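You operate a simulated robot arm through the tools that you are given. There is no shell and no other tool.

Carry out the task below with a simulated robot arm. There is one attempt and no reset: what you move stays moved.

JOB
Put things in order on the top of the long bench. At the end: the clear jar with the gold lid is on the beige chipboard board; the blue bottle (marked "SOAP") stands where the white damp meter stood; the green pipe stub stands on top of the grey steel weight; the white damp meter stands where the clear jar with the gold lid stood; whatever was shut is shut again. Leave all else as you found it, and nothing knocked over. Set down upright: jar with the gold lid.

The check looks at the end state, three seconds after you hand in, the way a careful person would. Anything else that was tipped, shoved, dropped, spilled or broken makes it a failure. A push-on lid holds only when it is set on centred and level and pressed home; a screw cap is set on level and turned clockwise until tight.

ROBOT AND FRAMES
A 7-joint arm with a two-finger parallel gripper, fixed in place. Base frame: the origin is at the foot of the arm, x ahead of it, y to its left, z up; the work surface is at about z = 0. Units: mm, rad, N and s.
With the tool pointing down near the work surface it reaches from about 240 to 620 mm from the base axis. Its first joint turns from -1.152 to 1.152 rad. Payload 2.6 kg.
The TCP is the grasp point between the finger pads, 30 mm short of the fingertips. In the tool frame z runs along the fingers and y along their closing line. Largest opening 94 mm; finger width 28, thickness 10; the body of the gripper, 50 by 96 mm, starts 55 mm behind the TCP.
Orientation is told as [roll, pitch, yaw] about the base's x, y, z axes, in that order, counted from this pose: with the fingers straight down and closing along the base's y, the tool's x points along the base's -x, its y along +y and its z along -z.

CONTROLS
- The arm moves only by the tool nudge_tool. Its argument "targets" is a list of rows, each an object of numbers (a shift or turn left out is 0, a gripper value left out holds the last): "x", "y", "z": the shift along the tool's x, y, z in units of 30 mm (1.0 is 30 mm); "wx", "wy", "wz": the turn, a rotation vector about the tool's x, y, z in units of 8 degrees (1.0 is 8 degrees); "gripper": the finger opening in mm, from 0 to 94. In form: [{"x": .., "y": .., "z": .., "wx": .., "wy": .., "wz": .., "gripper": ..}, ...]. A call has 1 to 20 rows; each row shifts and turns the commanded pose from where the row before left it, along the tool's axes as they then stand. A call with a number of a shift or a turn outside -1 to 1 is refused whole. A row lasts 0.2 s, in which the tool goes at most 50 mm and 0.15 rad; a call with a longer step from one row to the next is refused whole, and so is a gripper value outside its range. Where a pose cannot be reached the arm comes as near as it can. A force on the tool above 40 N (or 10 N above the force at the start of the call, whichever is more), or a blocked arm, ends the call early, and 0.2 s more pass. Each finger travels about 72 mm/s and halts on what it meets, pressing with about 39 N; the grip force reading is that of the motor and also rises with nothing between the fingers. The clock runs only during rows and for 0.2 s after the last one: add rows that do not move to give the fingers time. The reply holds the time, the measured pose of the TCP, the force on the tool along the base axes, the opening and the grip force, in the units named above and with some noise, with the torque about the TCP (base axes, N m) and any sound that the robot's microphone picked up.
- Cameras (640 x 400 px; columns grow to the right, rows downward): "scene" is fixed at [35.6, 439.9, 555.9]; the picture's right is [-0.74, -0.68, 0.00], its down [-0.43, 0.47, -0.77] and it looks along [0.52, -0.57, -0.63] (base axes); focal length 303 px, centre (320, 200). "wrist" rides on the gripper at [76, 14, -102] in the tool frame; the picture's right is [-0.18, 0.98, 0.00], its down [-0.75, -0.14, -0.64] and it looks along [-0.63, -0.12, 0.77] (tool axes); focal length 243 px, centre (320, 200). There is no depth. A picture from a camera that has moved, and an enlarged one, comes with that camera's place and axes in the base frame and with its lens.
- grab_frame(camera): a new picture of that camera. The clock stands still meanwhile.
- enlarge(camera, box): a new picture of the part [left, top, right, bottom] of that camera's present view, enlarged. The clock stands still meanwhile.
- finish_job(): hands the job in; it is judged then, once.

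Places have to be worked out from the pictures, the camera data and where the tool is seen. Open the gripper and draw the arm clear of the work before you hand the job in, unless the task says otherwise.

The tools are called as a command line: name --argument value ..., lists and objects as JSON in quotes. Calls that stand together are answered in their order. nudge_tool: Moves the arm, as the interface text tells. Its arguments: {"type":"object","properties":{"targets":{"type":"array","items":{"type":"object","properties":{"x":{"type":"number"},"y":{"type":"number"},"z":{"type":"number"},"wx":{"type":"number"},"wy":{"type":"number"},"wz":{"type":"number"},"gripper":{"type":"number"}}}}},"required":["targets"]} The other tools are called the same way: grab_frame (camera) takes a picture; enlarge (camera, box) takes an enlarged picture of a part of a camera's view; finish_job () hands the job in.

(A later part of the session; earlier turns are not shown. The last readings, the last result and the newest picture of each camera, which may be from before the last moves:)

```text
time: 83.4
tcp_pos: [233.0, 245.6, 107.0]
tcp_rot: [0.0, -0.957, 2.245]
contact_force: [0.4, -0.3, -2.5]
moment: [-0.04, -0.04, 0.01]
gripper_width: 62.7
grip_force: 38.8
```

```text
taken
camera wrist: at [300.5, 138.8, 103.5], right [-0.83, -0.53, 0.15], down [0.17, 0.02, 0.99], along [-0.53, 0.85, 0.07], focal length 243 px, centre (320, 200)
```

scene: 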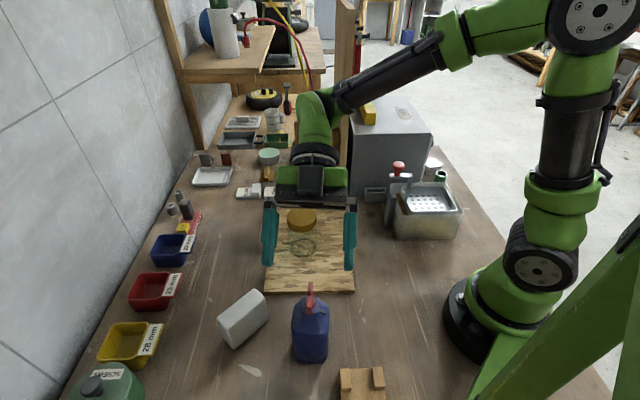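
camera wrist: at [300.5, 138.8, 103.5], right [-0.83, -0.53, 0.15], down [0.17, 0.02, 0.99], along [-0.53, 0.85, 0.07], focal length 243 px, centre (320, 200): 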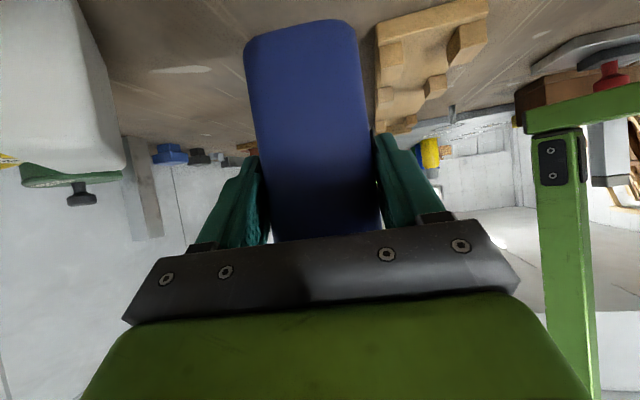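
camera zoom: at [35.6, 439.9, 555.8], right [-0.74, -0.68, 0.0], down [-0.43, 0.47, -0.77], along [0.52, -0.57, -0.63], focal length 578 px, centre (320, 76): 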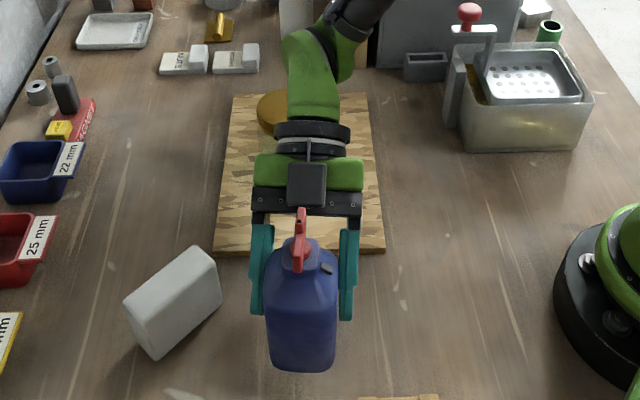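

The bottle hangs straight (about 2.5 N). I raise it to ~115 mm clearance and start moving outward while turning the yaw back.

nudge_tool --targets '[{"x": -0.754, "z": -0.53}, {"x": -0.754, "z": -0.53}, {"x": -0.754, "z": -0.53}, {"x": 0.459, "y": -0.642, "z": -0.653}, {"x": 0.459, "y": -0.642, "z": -0.653}, {"x": 0.459, "y": -0.642, "z": -0.653}, {"wx": 0.818, "wz": 0.575}, {"wx": 0.818, "wz": 0.575}, {"wx": 0.818, "wz": 0.575}, {"wx": 0.818, "wz": 0.575}, {"z": 0}]'

grab_frame --camera "scene"

```text
time: 85.8
tcp_pos: [321.7, 225.6, 188.1]
tcp_rot: [0.002, -0.956, 1.685]
contact_force: [0.3, 0.1, -1.0]
moment: [-0.01, 0.0, 0.03]
gripper_width: 62.5
grip_force: 39.0
```

```text
taken
```

scene: 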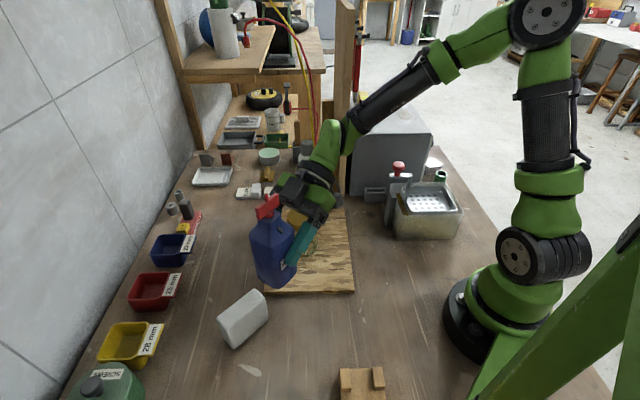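

The bottle is carried upright. I continue outward and turn further.

nudge_tool --targets '[{"x": 0.233, "y": -0.96, "z": -0.331}, {"x": 0.233, "y": -0.96, "z": -0.331}, {"x": 0.233, "y": -0.96, "z": -0.331}, {"x": 0.233, "y": -0.96, "z": -0.331}, {"wx": 0.818, "wz": 0.575}, {"wx": 0.818, "wz": 0.575}, {"wx": 0.818, "wz": 0.575}, {"wx": 0.818, "wz": 0.575}, {"z": 0}]'

grab_frame --camera "scene"

```text
time: 87.8
tcp_pos: [442.2, 190.5, 189.0]
tcp_rot: [0.001, -0.956, 1.126]
contact_force: [-0.3, 0.0, -2.0]
moment: [-0.02, 0.02, -0.02]
gripper_width: 62.7
grip_force: 39.4
```

```text
taken
```

scene: 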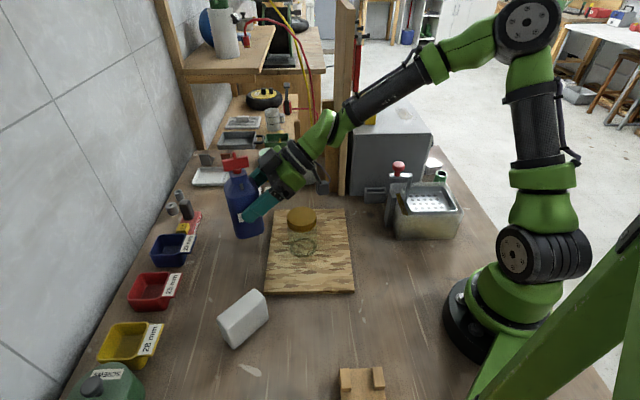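

Still upright. I go on to above the meter's old spot and turn the last 16°.

nudge_tool --targets '[{"x": -0.078, "y": -0.85, "z": 0.111}, {"x": -0.078, "y": -0.85, "z": 0.111}, {"x": -0.078, "y": -0.85, "z": 0.111}, {"x": -0.078, "y": -0.85, "z": 0.111}, {"x": -0.078, "y": -0.85, "z": 0.111}, {"x": -0.078, "y": -0.85, "z": 0.111}, {"wx": 0.818, "wz": 0.575}, {"wx": 0.818, "wz": 0.575}, {"z": 0}]'

grab_frame --camera "scene"

grab_frame --camera "wrist"

```text
time: 89.8
tcp_pos: [589.9, 147.8, 188.1]
tcp_rot: [0.002, -0.958, 0.848]
contact_force: [-0.3, -0.2, -1.7]
moment: [-0.04, 0.01, -0.03]
gripper_width: 62.7
grip_force: 38.6
```

```text
taken
```

scene: 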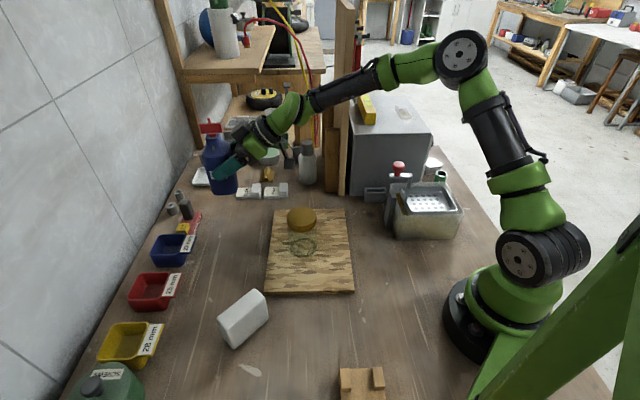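

```text
taken
camera wrist: at [494.9, 62.8, 185.3], right [-0.67, 0.73, 0.15], down [0.05, -0.16, 0.99], along [0.74, 0.66, 0.07], focal length 243 px, centre (320, 200)
```

wrist: 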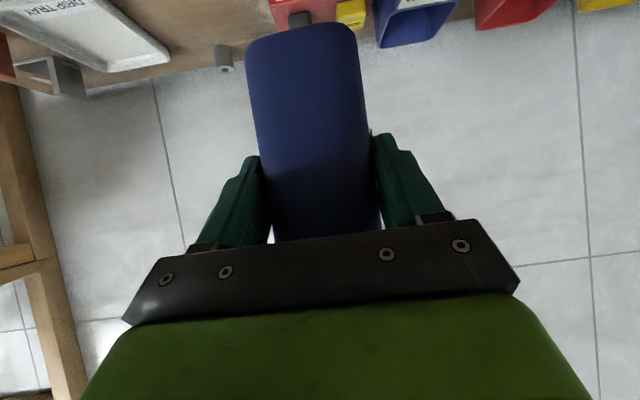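

The bottle axis is at about (602,162), above the meter's old centre. I lower it to ~7 mm above the bench.

nudge_tool --targets '[{"x": 0.578, "y": -0.012, "z": 0.406}, {"x": 0.578, "y": -0.012, "z": 0.406}, {"x": 0.578, "y": -0.012, "z": 0.406}, {"x": 0.578, "y": -0.012, "z": 0.406}, {"x": 0.578, "y": -0.012, "z": 0.406}, {"z": 0}]'

enlarge --camera "scene" --box '[160, 100, 340, 250]'

grab_frame --camera "wrist"

```text
time: 91.2
tcp_pos: [591.6, 146.4, 83.6]
tcp_rot: [0.0, -0.958, 0.851]
contact_force: [0.9, -0.3, -1.2]
moment: [-0.01, 0.03, -0.03]
gripper_width: 62.6
grip_force: 38.7
```

```text
2.67 times, centred on (250, 175) of scene
camera zoom: at [35.6, 439.9, 555.9], right [-0.74, -0.68, 0.0], down [-0.43, 0.47, -0.77], along [0.52, -0.57, -0.63], focal length 809 px, centre (507, 267)
```

zoom: 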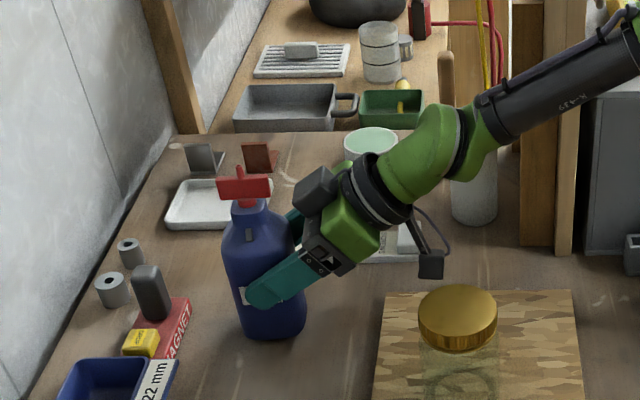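

```text
taken
camera wrist: at [496.3, 61.8, 79.0], right [-0.67, 0.73, 0.15], down [0.05, -0.16, 0.99], along [0.74, 0.67, 0.07], focal length 243 px, centre (320, 200)
```

wrist: 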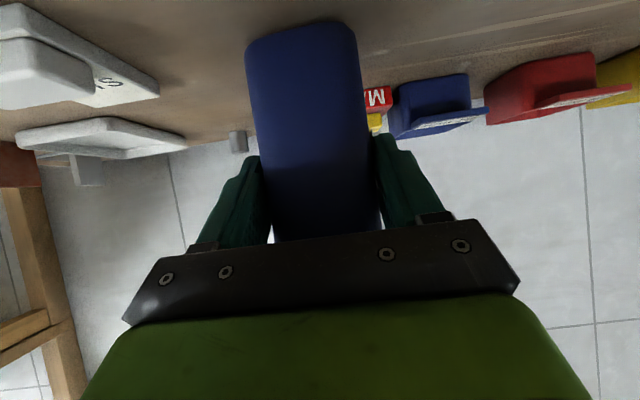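

Slowly lowering the last millimetres now.

nudge_tool --targets '[{"x": 0.055, "z": 0.038}, {"x": 0.055, "z": 0.038}, {"x": 0.055, "z": 0.038}, {"z": 0}]'

nudge_tool --targets '[{"x": 0.027, "z": 0.019}, {"z": 0}]'

```text
time: 92.2
tcp_pos: [591.3, 146.8, 77.1]
tcp_rot: [0.001, -0.958, 0.848]
contact_force: [0.3, 0.2, -0.4]
moment: [-0.07, 0.03, 0.01]
gripper_width: 62.7
grip_force: 38.7
```

```text
time: 92.8
tcp_pos: [592.4, 147.4, 76.6]
tcp_rot: [0.0, -0.958, 0.851]
contact_force: [-0.3, 0.7, -0.9]
moment: [-0.04, 0.02, 0.03]
gripper_width: 62.6
grip_force: 38.6
```

No contact yet at 76.6; I take further ~1 mm steps.

nudge_tool --targets '[{"x": 0.027, "z": 0.019}, {"z": 0}]'

nudge_tool --targets '[{"x": 0.02, "z": 0.014}, {"z": 0}]'

```text
time: 93.4
tcp_pos: [594.2, 146.0, 74.8]
tcp_rot: [0.001, -0.958, 0.85]
contact_force: [0.3, 0.4, -1.4]
moment: [-0.02, 0.04, 0.0]
gripper_width: 62.5
grip_force: 39.0
```

```text
time: 94.0
tcp_pos: [593.9, 146.4, 75.9]
tcp_rot: [-0.001, -0.958, 0.85]
contact_force: [-1.2, 0.2, 4.6]
moment: [-0.02, 0.28, 0.03]
gripper_width: 62.8
grip_force: 38.4
```

Contact (4.6 N): the bottle stands on the bench. I open the fingers.

nudge_tool --targets '[{"gripper": 66}, {"gripper": 74}, {"gripper": 94}, {"z": 0}, {"z": 0}]'

enlarge --camera "scene" --box '[160, 100, 340, 250]'

grab_frame --camera "wrist"

```text
time: 95.2
tcp_pos: [592.3, 145.6, 73.3]
tcp_rot: [0.001, -0.959, 0.851]
contact_force: [0.2, 0.0, 0.7]
moment: [-0.01, 0.01, -0.03]
gripper_width: 94.2
grip_force: 0.1
```

```text
2.67 times, centred on (250, 175) of scene
camera zoom: at [35.6, 439.9, 555.9], right [-0.74, -0.68, 0.0], down [-0.43, 0.47, -0.77], along [0.52, -0.57, -0.63], focal length 809 px, centre (507, 267)
```

zoom: 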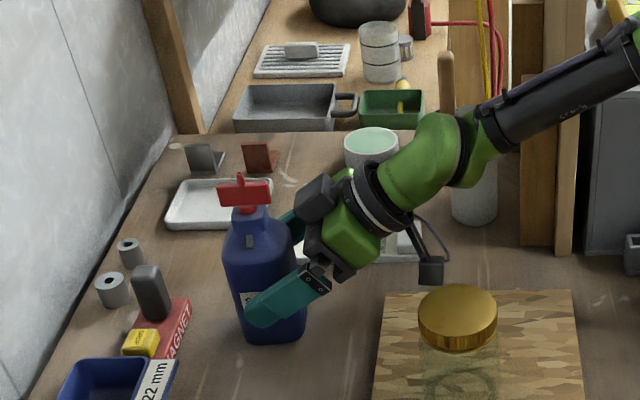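

```text
taken
camera wrist: at [497.1, 61.8, 70.7], right [-0.67, 0.73, 0.15], down [0.05, -0.16, 0.99], along [0.74, 0.67, 0.07], focal length 243 px, centre (320, 200)
```

wrist: 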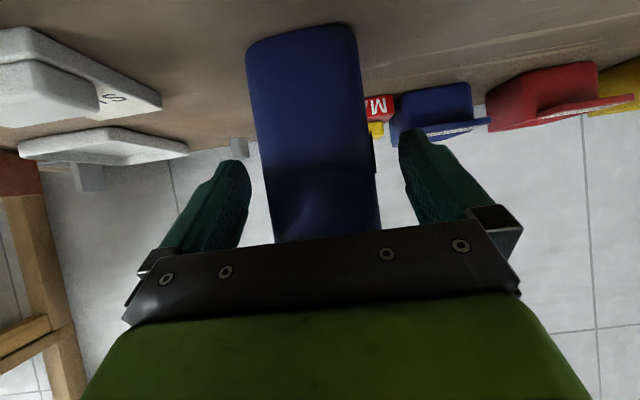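

The bottle stands free and upright. I retreat along the tool axis, then rise.

nudge_tool --targets '[{"z": -0.55}, {"z": -0.55}, {"z": -0.55}, {"x": -0.818, "z": -0.575}, {"x": -0.818, "z": -0.575}, {"x": -0.818, "z": -0.575}, {"x": -0.818, "z": -0.575}, {"x": -0.818, "z": -0.575}, {"x": -0.818, "z": -0.575}, {"z": 0}]'

grab_frame --camera "scene"

grab_frame --camera "wrist"

```text
time: 97.4
tcp_pos: [566.2, 116.7, 282.1]
tcp_rot: [-0.001, -0.956, 0.846]
contact_force: [0.9, 0.1, 0.1]
moment: [0.03, 0.02, 0.0]
gripper_width: 94.1
grip_force: 0.1
```

```text
taken
```

scene: 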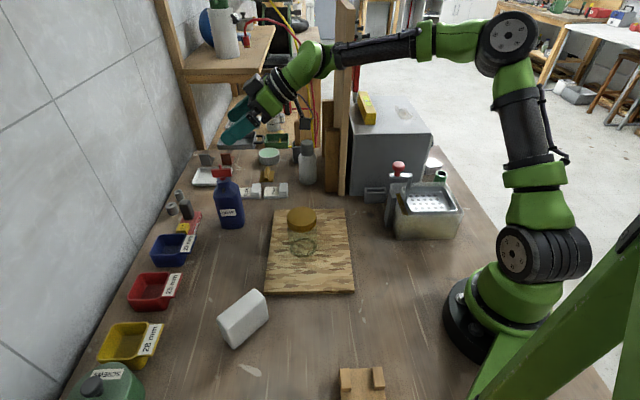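

```text
taken
camera wrist: at [470.6, 31.8, 278.8], right [-0.67, 0.73, 0.15], down [0.05, -0.16, 0.99], along [0.74, 0.67, 0.07], focal length 243 px, centre (320, 200)
```

wrist: 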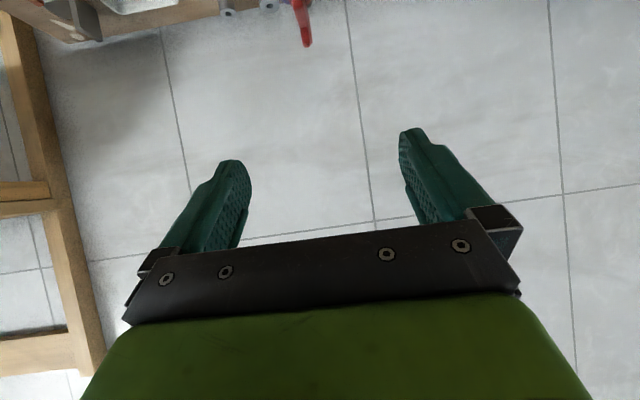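

The bottle stands in place of the meter. Next I bring the tool back in, level it, and turn toward yaw 0 before going to the pipe stub and weight on the right.

nudge_tool --targets '[{"wy": 0.875}, {"wy": 0.875}, {"wy": 0.875}, {"wy": 0.875}, {"wy": 0.875}, {"x": 0.84, "y": 0.491, "z": -0.483}, {"x": 0.84, "y": 0.491, "z": -0.483}, {"x": 0.84, "y": 0.491, "z": -0.483}, {"x": 0.84, "y": 0.491, "z": -0.483}, {"x": 0.84, "y": 0.491, "z": -0.483}, {"x": 0.84, "y": 0.491, "z": -0.483}, {"wy": 0.83}, {"wy": 0.83}, {"wy": 0.83}, {"wz": 1}, {"wz": 1}, {"wz": 1}, {"wz": 1}, {"wz": 1}, {"wz": 1}]'

grab_frame --camera "scene"

grab_frame --camera "wrist"

```text
time: 101.6
tcp_pos: [385.9, 46.1, 313.6]
tcp_rot: [0.0, -0.001, 0.009]
contact_force: [0.8, 0.2, 0.0]
moment: [0.01, 0.0, -0.01]
gripper_width: 93.8
grip_force: 0.1
```

```text
taken
```

scene: 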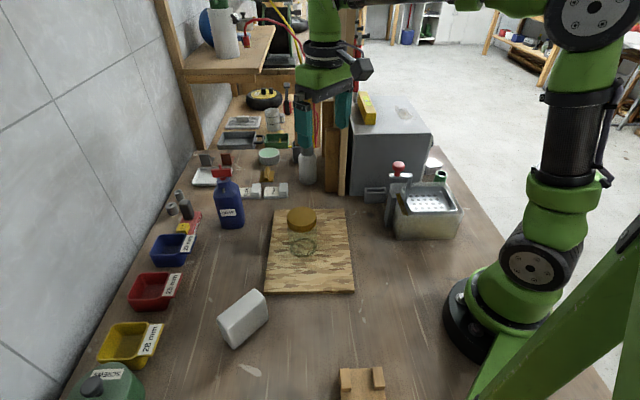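

```text
taken
camera wrist: at [309.0, 61.2, 415.6], right [0.18, 0.98, 0.0], down [0.76, -0.13, 0.64], along [0.63, -0.11, -0.77], focal length 243 px, centre (320, 200)
```

wrist: 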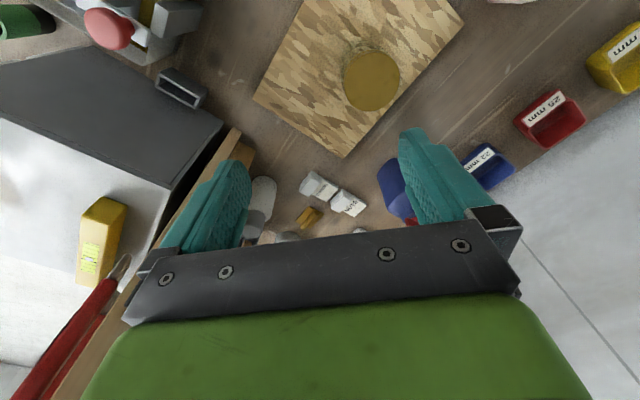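

All placed objects look right. I swing the arm at height toward the right side, turning the yaw along.

nudge_tool --targets '[{"x": 0.078, "y": -0.894}, {"x": 0.078, "y": -0.894}, {"x": 0.078, "y": -0.894}, {"x": 0.078, "y": -0.894}, {"x": 0.078, "y": -0.894}, {"x": 0.078, "y": -0.894}, {"wz": 1}, {"wz": 1}, {"wz": 1}, {"wz": 1}, {"x": -0.162, "y": -0.8}, {"x": -0.162, "y": -0.8}, {"x": -0.162, "y": -0.8}, {"z": 0}]'

grab_frame --camera "scene"

grab_frame --camera "wrist"

```text
time: 104.6
tcp_pos: [347.2, -184.2, 312.6]
tcp_rot: [-0.002, 0.001, -0.548]
contact_force: [0.5, -0.6, 0.4]
moment: [0.03, -0.03, 0.0]
gripper_width: 93.9
grip_force: 0.1
```

```text
taken
```

scene: 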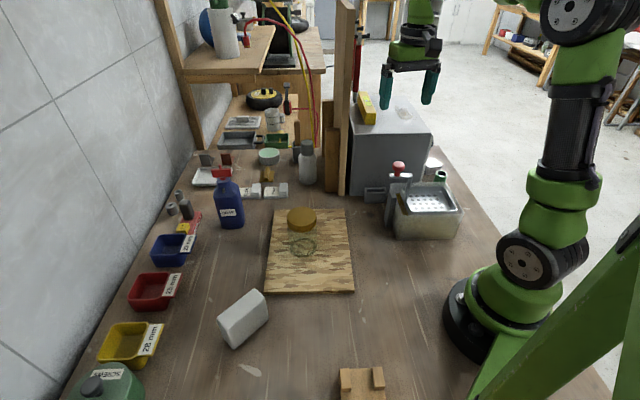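

```text
taken
camera wrist: at [290.5, -132.5, 414.8], right [0.67, 0.74, 0.0], down [0.57, -0.51, 0.64], along [0.48, -0.43, -0.77], focal length 243 px, centre (320, 200)
```

wrist: 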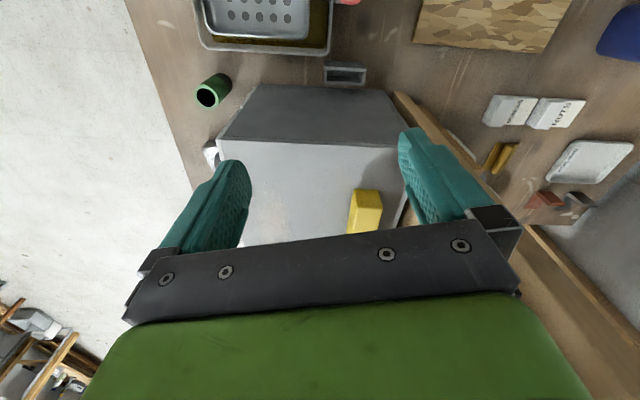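

The stub is at about (263,−321), top z≈60, and the weight lies beyond it, both beside the cabinet's right face. I move above the stub at height to look straight down on them.

nudge_tool --targets '[{"wz": 0.8}, {"wz": 0.8}, {"wz": 0.8}, {"x": -0.198, "y": -0.845}, {"x": -0.198, "y": -0.845}, {"x": -0.198, "y": -0.845}, {"x": -0.198, "y": -0.845}, {"x": -0.198, "y": -0.845}, {"x": -0.198, "y": -0.845}, {"z": 0}]'

grab_frame --camera "wrist"

grab_frame --camera "scene"

```text
time: 106.8
tcp_pos: [254.1, -307.5, 315.1]
tcp_rot: [-0.001, 0.002, -0.883]
contact_force: [0.5, 0.4, 0.3]
moment: [0.02, 0.02, 0.01]
gripper_width: 94.1
grip_force: 0.0
```

```text
taken
camera wrist: at [216.7, -237.9, 416.7], right [0.88, 0.48, 0.0], down [0.37, -0.67, 0.64], along [0.31, -0.56, -0.77], focal length 243 px, centre (320, 200)
```

wrist: 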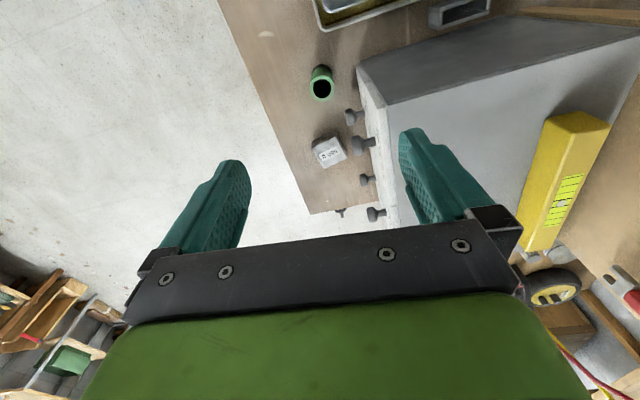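

```text
taken
```

scene: 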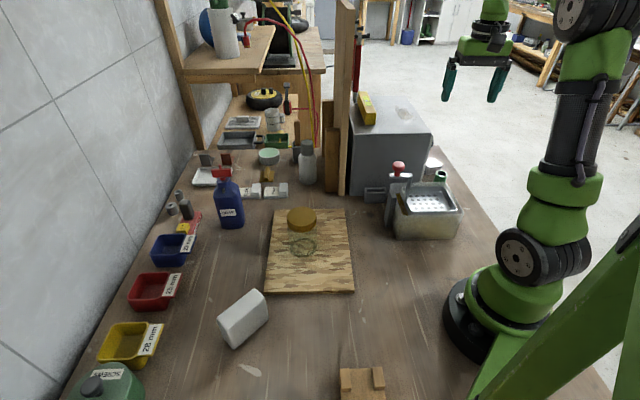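

enlarge --camera "wrist" --box '[260, 40, 420, 230]'

```text
2.11 times, centred on (340, 135) of wrist
camera zoom: at [216.7, -237.9, 416.7], right [0.88, 0.48, 0.0], down [0.37, -0.67, 0.64], along [0.31, -0.56, -0.77], focal length 511 px, centre (278, 337)
```

zoom: 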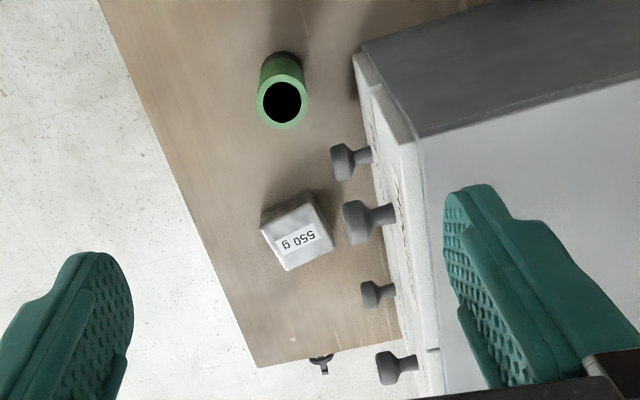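

The cabinet's right side has protruding drawer knobs near the weight. I move further out to view the weight more directly.

nudge_tool --targets '[{"x": -0.9}, {"x": -0.9}, {"x": -0.9}, {"z": 0}]'

grab_frame --camera "wrist"

enlarge --camera "wrist" --box '[260, 0, 420, 200]'

```text
time: 107.8
tcp_pos: [305.4, -371.2, 313.9]
tcp_rot: [-0.002, 0.0, -0.882]
contact_force: [-0.8, -0.5, -0.5]
moment: [0.01, -0.03, 0.02]
gripper_width: 94.1
grip_force: 0.1
```

```text
taken
camera wrist: at [267.5, -300.7, 416.8], right [0.88, 0.48, 0.0], down [0.37, -0.67, 0.64], along [0.31, -0.56, -0.77], focal length 243 px, centre (320, 200)
```

wrist: 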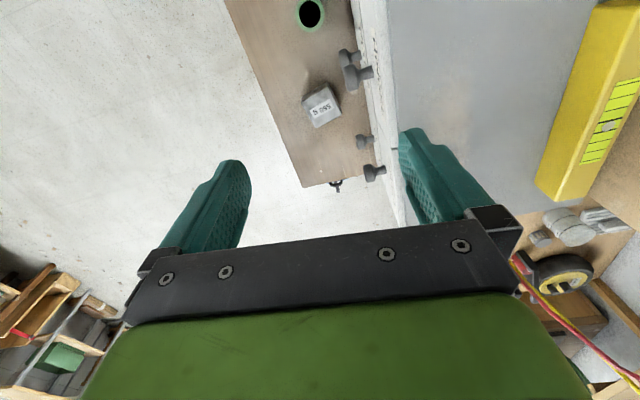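

```text
2.00 times, centred on (340, 100) of wrist
camera zoom: at [267.5, -300.7, 416.8], right [0.88, 0.48, 0.0], down [0.37, -0.67, 0.64], along [0.31, -0.56, -0.77], focal length 485 px, centre (280, 400)
```

zoom: 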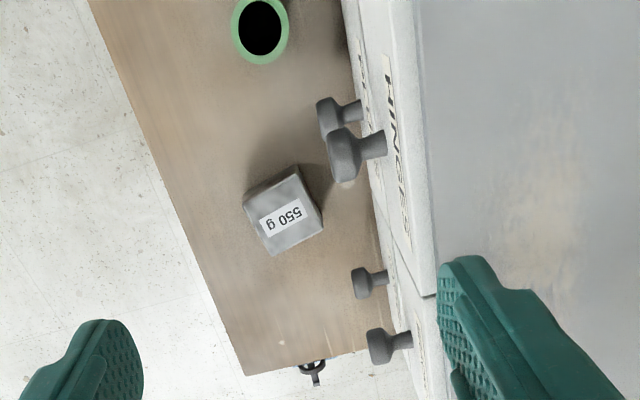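

I zoom further on the weight and knobs to fix their positions.

enlarge --camera "wrist" --box '[290, 30, 400, 160]'

enlarge --camera "scene" --box '[380, 140, 480, 220]'

```text
3.08 times, centred on (345, 95) of wrist
camera zoom: at [267.5, -300.7, 416.8], right [0.88, 0.48, 0.0], down [0.37, -0.67, 0.64], along [0.31, -0.56, -0.77], focal length 746 px, centre (243, 523)
```

zoom: 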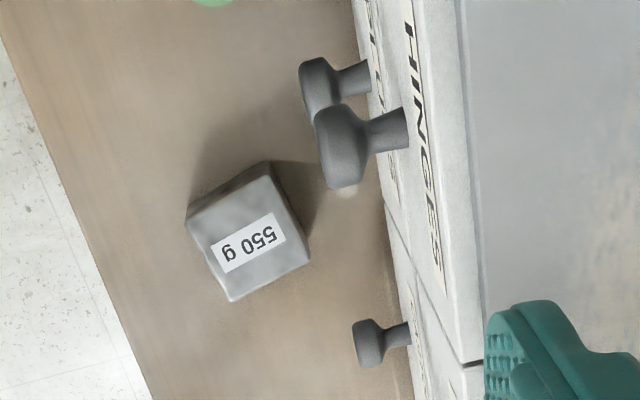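

```text
5.00 times, centred on (430, 180) of scene
camera zoom: at [35.6, 439.9, 555.9], right [-0.74, -0.68, 0.0], down [-0.43, 0.47, -0.77], along [0.52, -0.57, -0.63], focal length 1517 px, centre (-230, 300)
```

zoom: 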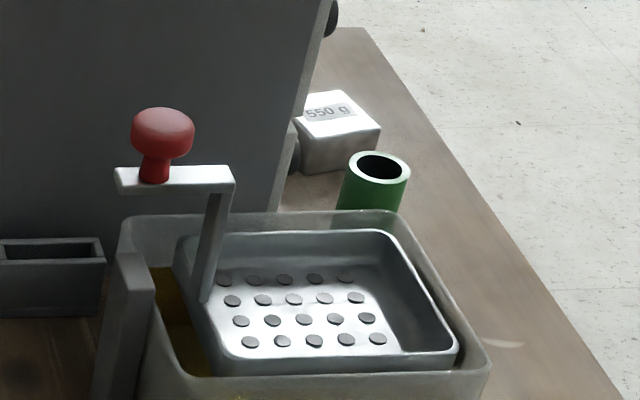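

The weight's top is centred near (333,−412) with z≈45, a ~44 mm square, and the cabinet wall and knobs are close to both objects. I'll use yaw ≈0.76 (fingers closing parallel to the cabinet side) with the hand leaning 20° away from the cabinet; I turn there at height and test reach.

nudge_tool --targets '[{"wz": -0.98, "gripper": 60}, {"wz": -0.98}, {"wz": -0.98}, {"wz": -0.98}, {"wz": -0.98}, {"wz": -0.98}, {"wz": -0.98}, {"wz": -0.98}, {"wz": -0.98}, {"wz": -0.98}, {"wz": -0.98}, {"wz": -0.98}, {"wy": -0.83}, {"wy": -0.83}, {"wy": -0.84}, {"z": 0}]'

grab_frame --camera "wrist"

grab_frame --camera "scene"

```text
time: 111.2
tcp_pos: [306.8, -369.9, 312.9]
tcp_rot: [0.001, -0.35, 0.761]
contact_force: [0.6, 0.0, -0.2]
moment: [-0.01, 0.0, 0.03]
gripper_width: 59.7
grip_force: 0.0
```

```text
taken
camera wrist: at [219.0, -432.1, 382.9], right [-0.55, 0.83, 0.06], down [0.45, 0.23, 0.86], along [0.7, 0.5, -0.5], focal length 243 px, centre (320, 200)
```

wrist: 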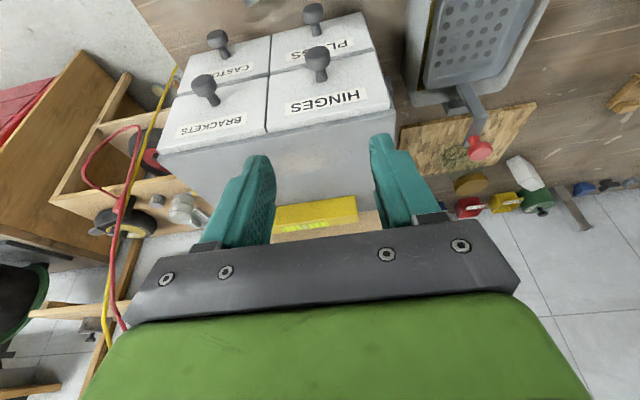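

```text
taken
```

scene: 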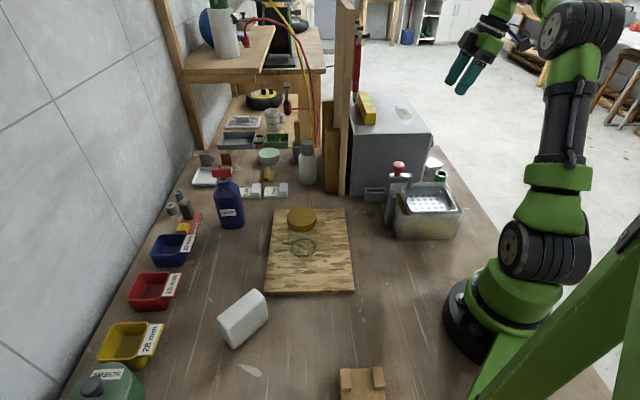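

Reachable. I shift over the stub at this height and take a look.

nudge_tool --targets '[{"x": -0.054, "y": 0.758, "z": 0.02}, {"x": -0.054, "y": 0.758, "z": 0.02}, {"x": -0.054, "y": 0.758, "z": 0.02}, {"x": 0.343, "z": 0.939}, {"x": 0.343, "z": 0.939}, {"x": 0.343, "z": 0.939}, {"z": 0}]'

grab_frame --camera "wrist"

enlarge --camera "wrist" --box '[240, 0, 440, 160]'

```text
time: 112.8
tcp_pos: [262.5, -319.6, 221.9]
tcp_rot: [-0.001, -0.347, 0.759]
contact_force: [-0.2, -0.5, 0.5]
moment: [-0.01, 0.01, -0.03]
gripper_width: 59.9
grip_force: 0.2
```

```text
taken
camera wrist: at [176.0, -380.3, 291.8], right [-0.55, 0.83, 0.06], down [0.45, 0.24, 0.86], along [0.7, 0.5, -0.51], focal length 243 px, centre (320, 200)
```

wrist: 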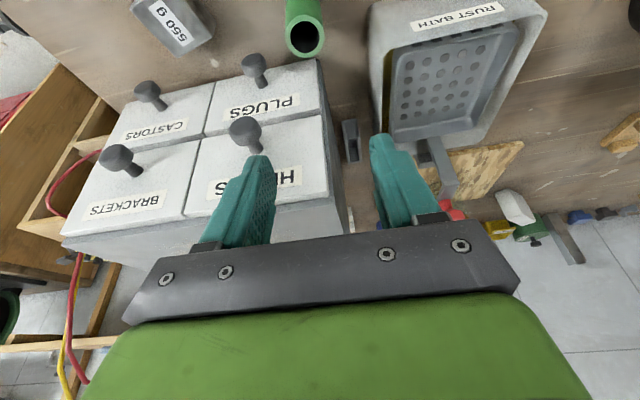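

```text
2.50 times, centred on (340, 80) of wrist
camera zoom: at [176.0, -380.3, 291.8], right [-0.55, 0.83, 0.06], down [0.45, 0.24, 0.86], along [0.7, 0.5, -0.51], focal length 606 px, centre (270, 500)
```

zoom: 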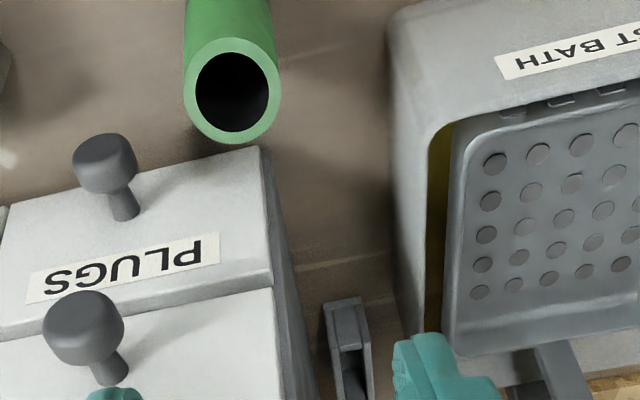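

The stub is ~2 mm off the finger midplane; the drawer knobs are ~58 mm to one side. I narrow the opening to 50 mm for clearance, correct the offset and descend halfway.

nudge_tool --targets '[{"y": -0.063, "gripper": 50}, {"z": 0}, {"x": 0.34, "z": 0.94}, {"x": 0.34, "z": 0.94}, {"x": 0.34, "z": 0.94}, {"z": 0}]'

grab_frame --camera "wrist"

enlarge --camera "scene" --box '[360, 40, 540, 240]'

```text
time: 114.2
tcp_pos: [265.6, -321.1, 131.0]
tcp_rot: [-0.001, -0.348, 0.762]
contact_force: [-0.2, 0.5, -0.6]
moment: [0.0, -0.01, -0.02]
gripper_width: 49.9
grip_force: 0.2
```

```text
taken
camera wrist: at [177.2, -382.3, 200.9], right [-0.55, 0.83, 0.06], down [0.45, 0.23, 0.86], along [0.7, 0.5, -0.51], focal length 243 px, centre (320, 200)
```

wrist: 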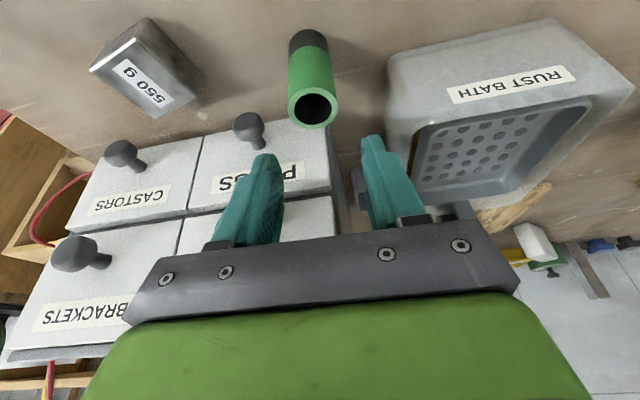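

```text
2.00 times, centred on (450, 140) of scene
camera zoom: at [35.6, 439.9, 555.9], right [-0.74, -0.68, 0.0], down [-0.43, 0.47, -0.77], along [0.52, -0.57, -0.63], focal length 607 px, centre (60, 320)
```

zoom: 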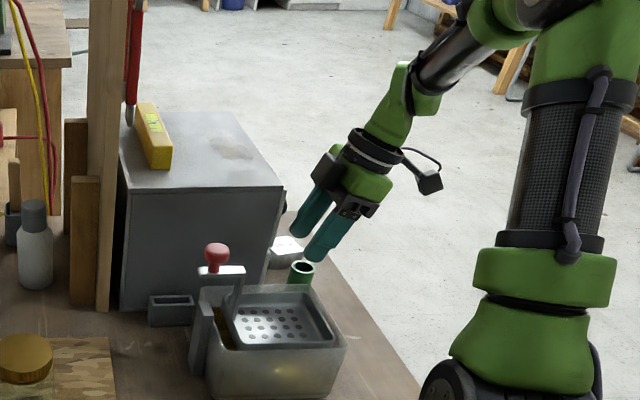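

I zoom in to measure the stub's base and top more exactly before the final descent.

enlarge --camera "wrist" --box '[250, 0, 390, 140]'

```text
2.86 times, centred on (320, 70) of wrist
camera zoom: at [177.2, -382.3, 200.9], right [-0.55, 0.83, 0.06], down [0.45, 0.23, 0.86], along [0.7, 0.5, -0.51], focal length 693 px, centre (320, 571)
```

zoom: 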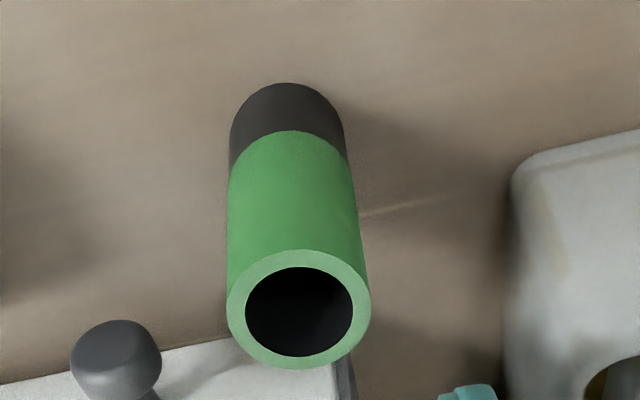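

The stub is about 73 mm tall, 32 mm across, at about (261,−322), laterally centred within 1 mm. I descend to grasp height.

nudge_tool --targets '[{"x": 0.267, "z": 0.665}, {"x": 0.267, "z": 0.665}, {"x": 0.267, "z": 0.665}, {"x": 0.267, "z": 0.665}, {"z": 0}]'

grab_frame --camera "wrist"

enlarge --camera "scene" --box '[360, 80, 520, 240]'

```text
time: 115.4
tcp_pos: [261.3, -320.5, 44.8]
tcp_rot: [-0.002, -0.347, 0.759]
contact_force: [0.7, 0.3, -0.9]
moment: [-0.01, 0.01, -0.02]
gripper_width: 50.2
grip_force: 0.1
```

```text
taken
camera wrist: at [174.0, -382.5, 114.6], right [-0.55, 0.83, 0.06], down [0.45, 0.23, 0.86], along [0.7, 0.5, -0.51], focal length 243 px, centre (320, 200)
```

wrist: 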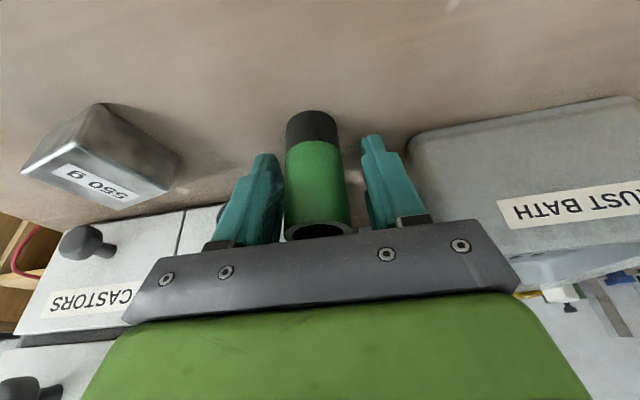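

```text
2.50 times, centred on (440, 160) of scene
camera zoom: at [35.6, 439.9, 555.9], right [-0.74, -0.68, 0.0], down [-0.43, 0.47, -0.77], along [0.52, -0.57, -0.63], focal length 758 px, centre (20, 300)
```

zoom: 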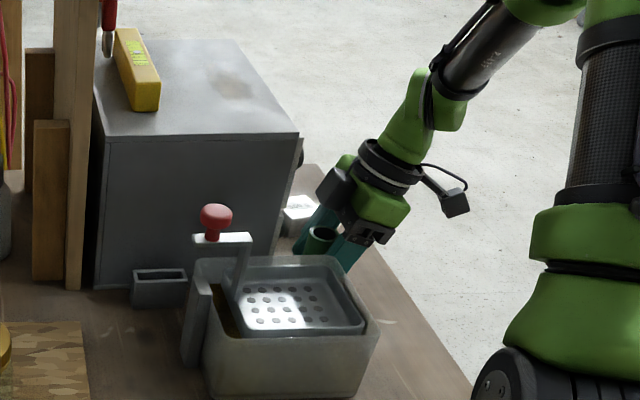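

The stub is between the pads. I close the gripper on it.

nudge_tool --targets '[{"gripper": 10}, {"gripper": 10}, {"gripper": 10}, {"gripper": 10}]'

grab_frame --camera "wrist"

enlarge --camera "wrist" --box '[0, 80, 200, 220]'

```text
time: 116.4
tcp_pos: [262.3, -320.9, 45.6]
tcp_rot: [0.0, -0.347, 0.759]
contact_force: [0.1, 0.2, -0.3]
moment: [-0.04, -0.02, -0.02]
gripper_width: 34.6
grip_force: 38.8
```

```text
taken
camera wrist: at [174.1, -382.5, 114.9], right [-0.55, 0.83, 0.06], down [0.45, 0.23, 0.86], along [0.7, 0.5, -0.51], focal length 243 px, centre (320, 200)
```

wrist: 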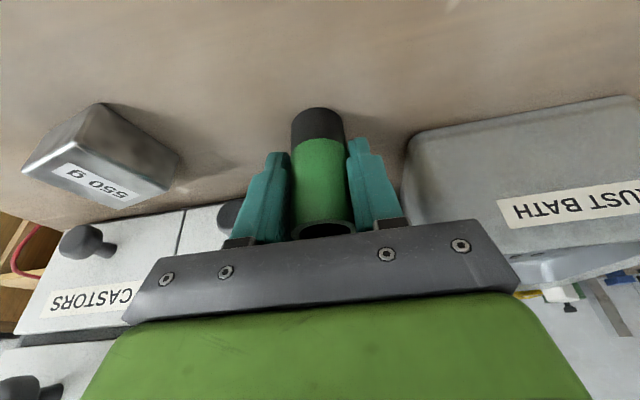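

```text
2.86 times, centred on (100, 150) of wrist
camera zoom: at [174.1, -382.5, 114.9], right [-0.55, 0.83, 0.06], down [0.45, 0.23, 0.86], along [0.7, 0.5, -0.51], focal length 693 px, centre (949, 343)
```

zoom: 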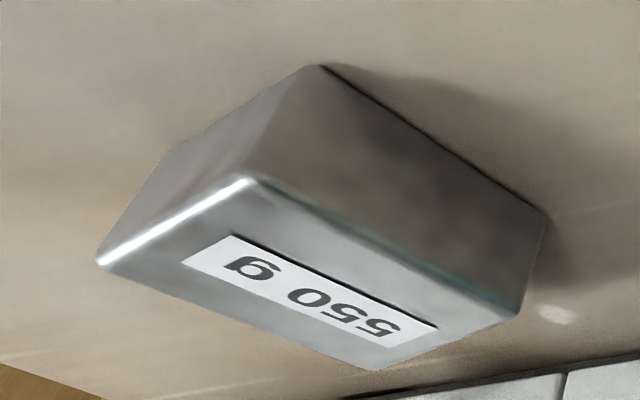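

The stub is held (34.6 mm). From this view the weight is 47 mm square, 28 mm high, centred at about (335,−418). I lift the stub, step away from the cabinet knobs, and move along to the weight.

nudge_tool --targets '[{"x": -0.113, "z": -0.313}, {"x": -0.283, "z": -0.783}, {"x": -0.283, "z": -0.783}, {"x": 0.783, "z": -0.283}, {"y": -0.805}, {"y": -0.805}, {"y": -0.805}, {"y": -0.805}, {"y": -0.805}, {"z": 0}]'

grab_frame --camera "wrist"

enlarge --camera "scene" --box '[360, 60, 520, 220]'

```text
time: 118.6
tcp_pos: [326.7, -425.7, 105.4]
tcp_rot: [-0.001, -0.349, 0.758]
contact_force: [-0.4, 0.1, -0.6]
moment: [0.0, -0.04, 0.0]
gripper_width: 34.2
grip_force: 39.2
```

```text
taken
camera wrist: at [239.8, -487.6, 176.0], right [-0.55, 0.83, 0.06], down [0.45, 0.23, 0.86], along [0.7, 0.5, -0.51], focal length 243 px, centre (320, 200)
```

wrist: 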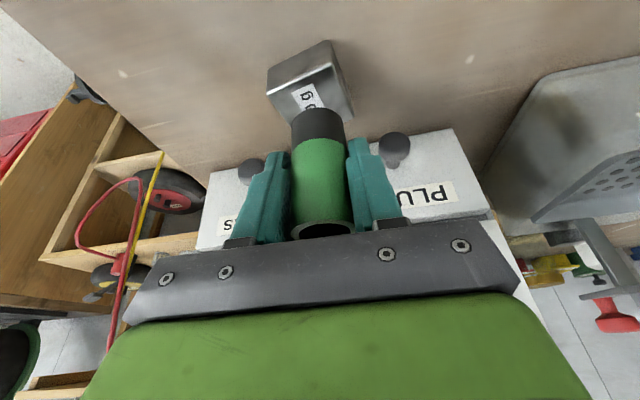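

```text
2.50 times, centred on (440, 140) of scene
camera zoom: at [35.6, 439.9, 555.9], right [-0.74, -0.68, 0.0], down [-0.43, 0.47, -0.77], along [0.52, -0.57, -0.63], focal length 758 px, centre (20, 350)
```

zoom: 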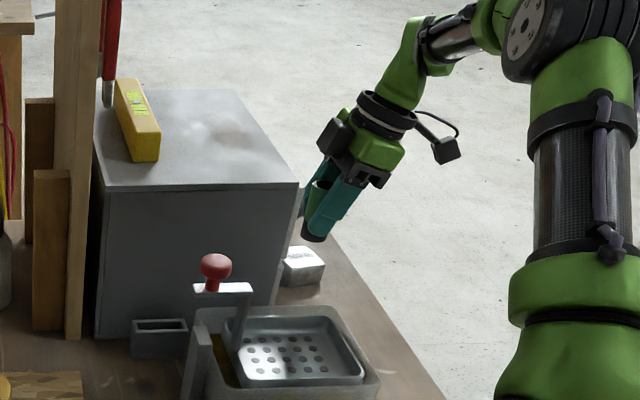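

The stub hangs next to the weight. I zoom to verify relative alignment before moving over it.

enlarge --camera "wrist" --box '[240, 20, 400, 150]'

```text
3.08 times, centred on (320, 85) of wrist
camera zoom: at [239.8, -487.6, 176.0], right [-0.55, 0.83, 0.06], down [0.45, 0.23, 0.86], along [0.7, 0.5, -0.51], focal length 746 px, centre (320, 554)
```

zoom: 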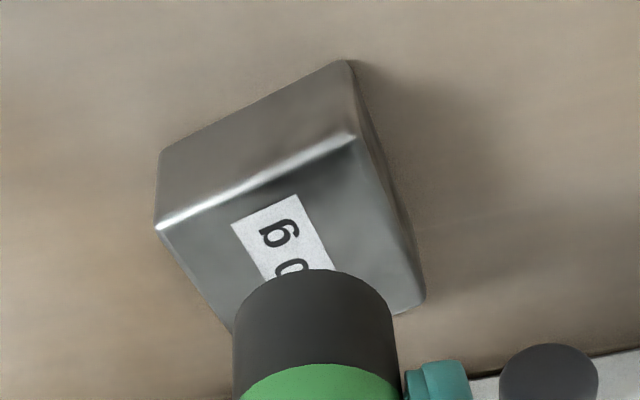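

The weight's top centre is at about (334.3,−419.4), z≈29. I move the stub over it and lower to ~6 mm above.

nudge_tool --targets '[{"x": -0.298, "y": -0.017, "z": 0.108}, {"z": 0}, {"x": 0.1415, "z": 0.3915}, {"x": 0.1415, "z": 0.3915}, {"z": 0}]'

grab_frame --camera "wrist"

enlarge --camera "wrist" --box '[240, 40, 400, 170]'

enlarge --camera "scene" --box '[390, 120, 480, 200]'

```text
time: 119.8
tcp_pos: [334.3, -420.4, 80.9]
tcp_rot: [-0.001, -0.347, 0.759]
contact_force: [0.0, 0.7, -0.2]
moment: [0.03, -0.01, 0.04]
gripper_width: 34.2
grip_force: 39.3
```

```text
taken
camera wrist: at [246.9, -481.5, 151.5], right [-0.55, 0.83, 0.06], down [0.45, 0.23, 0.86], along [0.7, 0.5, -0.51], focal length 243 px, centre (320, 200)
```

wrist: 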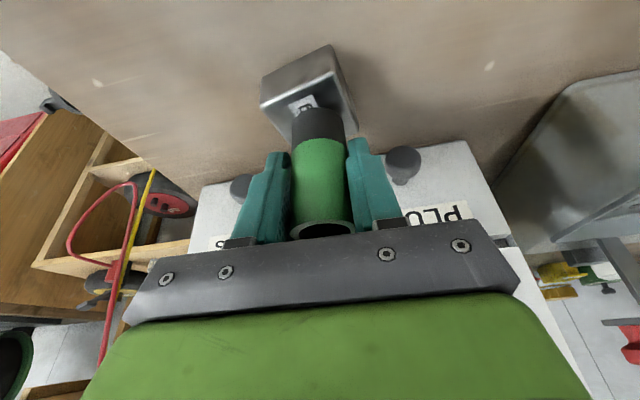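

```text
3.08 times, centred on (320, 105) of wrist
camera zoom: at [246.9, -481.5, 151.5], right [-0.55, 0.83, 0.06], down [0.45, 0.23, 0.86], along [0.7, 0.5, -0.51], focal length 746 px, centre (320, 492)
```

zoom: 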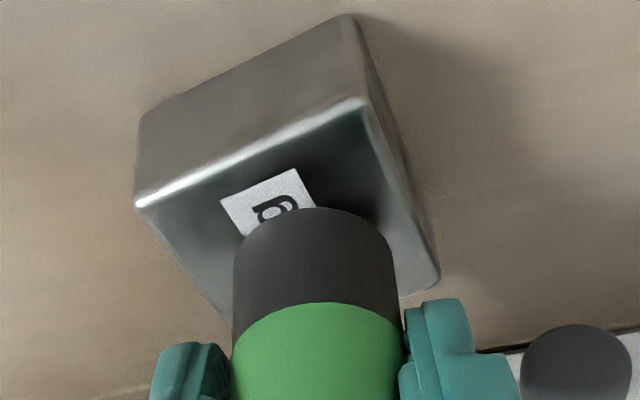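

```text
5.00 times, centred on (435, 160) of scene
camera zoom: at [35.6, 439.9, 555.9], right [-0.74, -0.68, 0.0], down [-0.43, 0.47, -0.77], along [0.52, -0.57, -0.63], focal length 1517 px, centre (-255, 400)
```

zoom: 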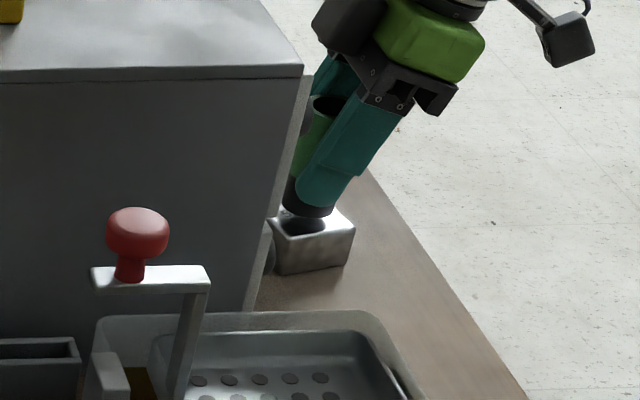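

I zoom tighter to compare the stub's base with the weight's top face from the scene camera.

enlarge --camera "scene" --box '[430, 145, 470, 180]'

enlarge --camera "wrist" --box '[280, 40, 360, 110]'

```text
11.43 times, centred on (450, 162) of scene
camera zoom: at [35.6, 439.9, 555.9], right [-0.74, -0.68, 0.0], down [-0.43, 0.47, -0.77], along [0.52, -0.57, -0.63], focal length 3467 px, centre (-1166, 629)
```

zoom: 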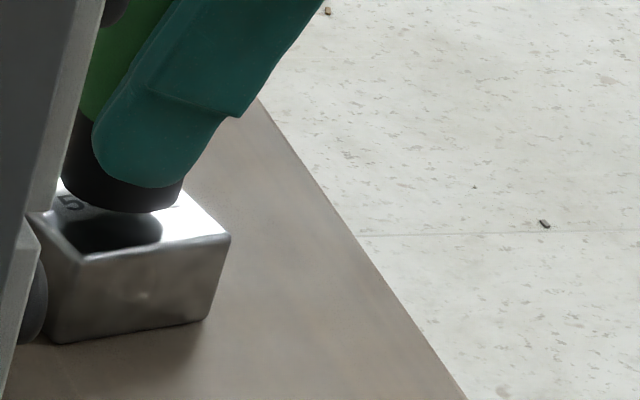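

```text
5.71 times, centred on (320, 75) of wrist
camera zoom: at [246.9, -481.5, 151.5], right [-0.55, 0.83, 0.06], down [0.45, 0.23, 0.86], along [0.7, 0.5, -0.51], focal length 1386 px, centre (320, 914)
```

zoom: 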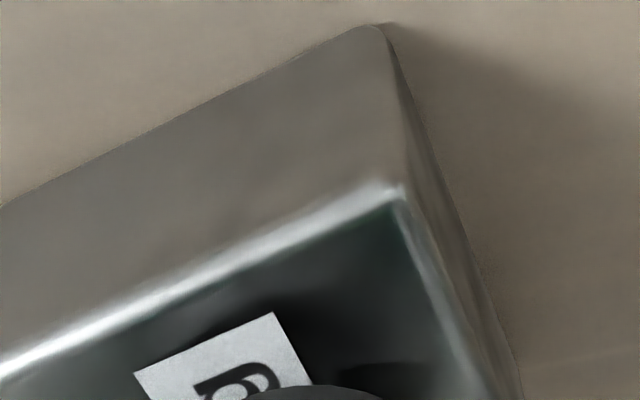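

From both views the stub base is within ~2 mm of the weight's centre. I lower in small steps until contact.

nudge_tool --targets '[{"x": 0.0227, "z": 0.0627}, {"x": 0.0227, "z": 0.0627}, {"z": 0}]'

nudge_tool --targets '[{"x": 0.0113, "z": 0.0313}, {"z": 0}]'

```text
time: 120.6
tcp_pos: [333.0, -421.5, 78.2]
tcp_rot: [0.001, -0.348, 0.758]
contact_force: [0.6, 0.3, 0.2]
moment: [-0.01, 0.02, -0.01]
gripper_width: 34.2
grip_force: 39.2
```

```text
time: 121.2
tcp_pos: [334.1, -421.4, 77.0]
tcp_rot: [0.001, -0.348, 0.759]
contact_force: [0.3, -0.4, 0.5]
moment: [0.0, 0.0, -0.06]
gripper_width: 34.1
grip_force: 39.2
```

No contact yet at z≈76; I continue in 1 mm steps.

nudge_tool --targets '[{"x": 0.0113, "z": 0.0313}, {"z": 0}]'

nudge_tool --targets '[{"x": 0.0113, "z": 0.0313}, {"z": 0}]'

```text
time: 121.8
tcp_pos: [333.1, -420.4, 77.1]
tcp_rot: [0.0, -0.346, 0.759]
contact_force: [-0.7, 0.5, -0.8]
moment: [-0.03, -0.03, 0.02]
gripper_width: 34.1
grip_force: 39.0
```

```text
time: 122.4
tcp_pos: [333.6, -420.2, 75.4]
tcp_rot: [0.0, -0.348, 0.759]
contact_force: [0.2, -0.5, -0.2]
moment: [-0.01, 0.02, -0.02]
gripper_width: 33.3
grip_force: 38.7
```

Still free; another 1 mm step each.

nudge_tool --targets '[{"x": 0.0113, "z": 0.0313}, {"z": 0}]'

nudge_tool --targets '[{"x": 0.0085, "z": 0.0235}, {"z": 0}]'

```text
time: 123.0
tcp_pos: [334.5, -420.4, 74.5]
tcp_rot: [0.0, -0.346, 0.759]
contact_force: [0.3, -0.4, 0.5]
moment: [-0.01, -0.05, 0.0]
gripper_width: 33.5
grip_force: 39.1
```

```text
time: 123.6
tcp_pos: [333.5, -419.5, 74.6]
tcp_rot: [0.0, -0.346, 0.759]
contact_force: [-0.1, -0.2, 0.7]
moment: [-0.01, 0.01, 0.02]
gripper_width: 33.5
grip_force: 38.8
```

enlarge --camera "scene" --box '[430, 145, 470, 180]'

nudge_tool --targets '[{"x": 0.0085, "z": 0.0235}, {"z": 0}]'

```text
11.43 times, centred on (450, 162) of scene
camera zoom: at [35.6, 439.9, 555.9], right [-0.74, -0.68, 0.0], down [-0.43, 0.47, -0.77], along [0.52, -0.57, -0.63], focal length 3467 px, centre (-1166, 629)
```

zoom: 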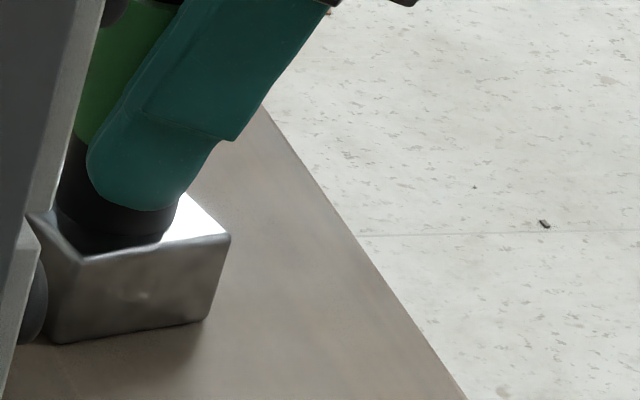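

```text
time: 124.2
tcp_pos: [334.2, -421.2, 73.4]
tcp_rot: [-0.002, -0.351, 0.759]
contact_force: [-2.0, 1.1, 8.2]
moment: [0.01, -0.05, 0.02]
gripper_width: 33.3
grip_force: 39.3
```

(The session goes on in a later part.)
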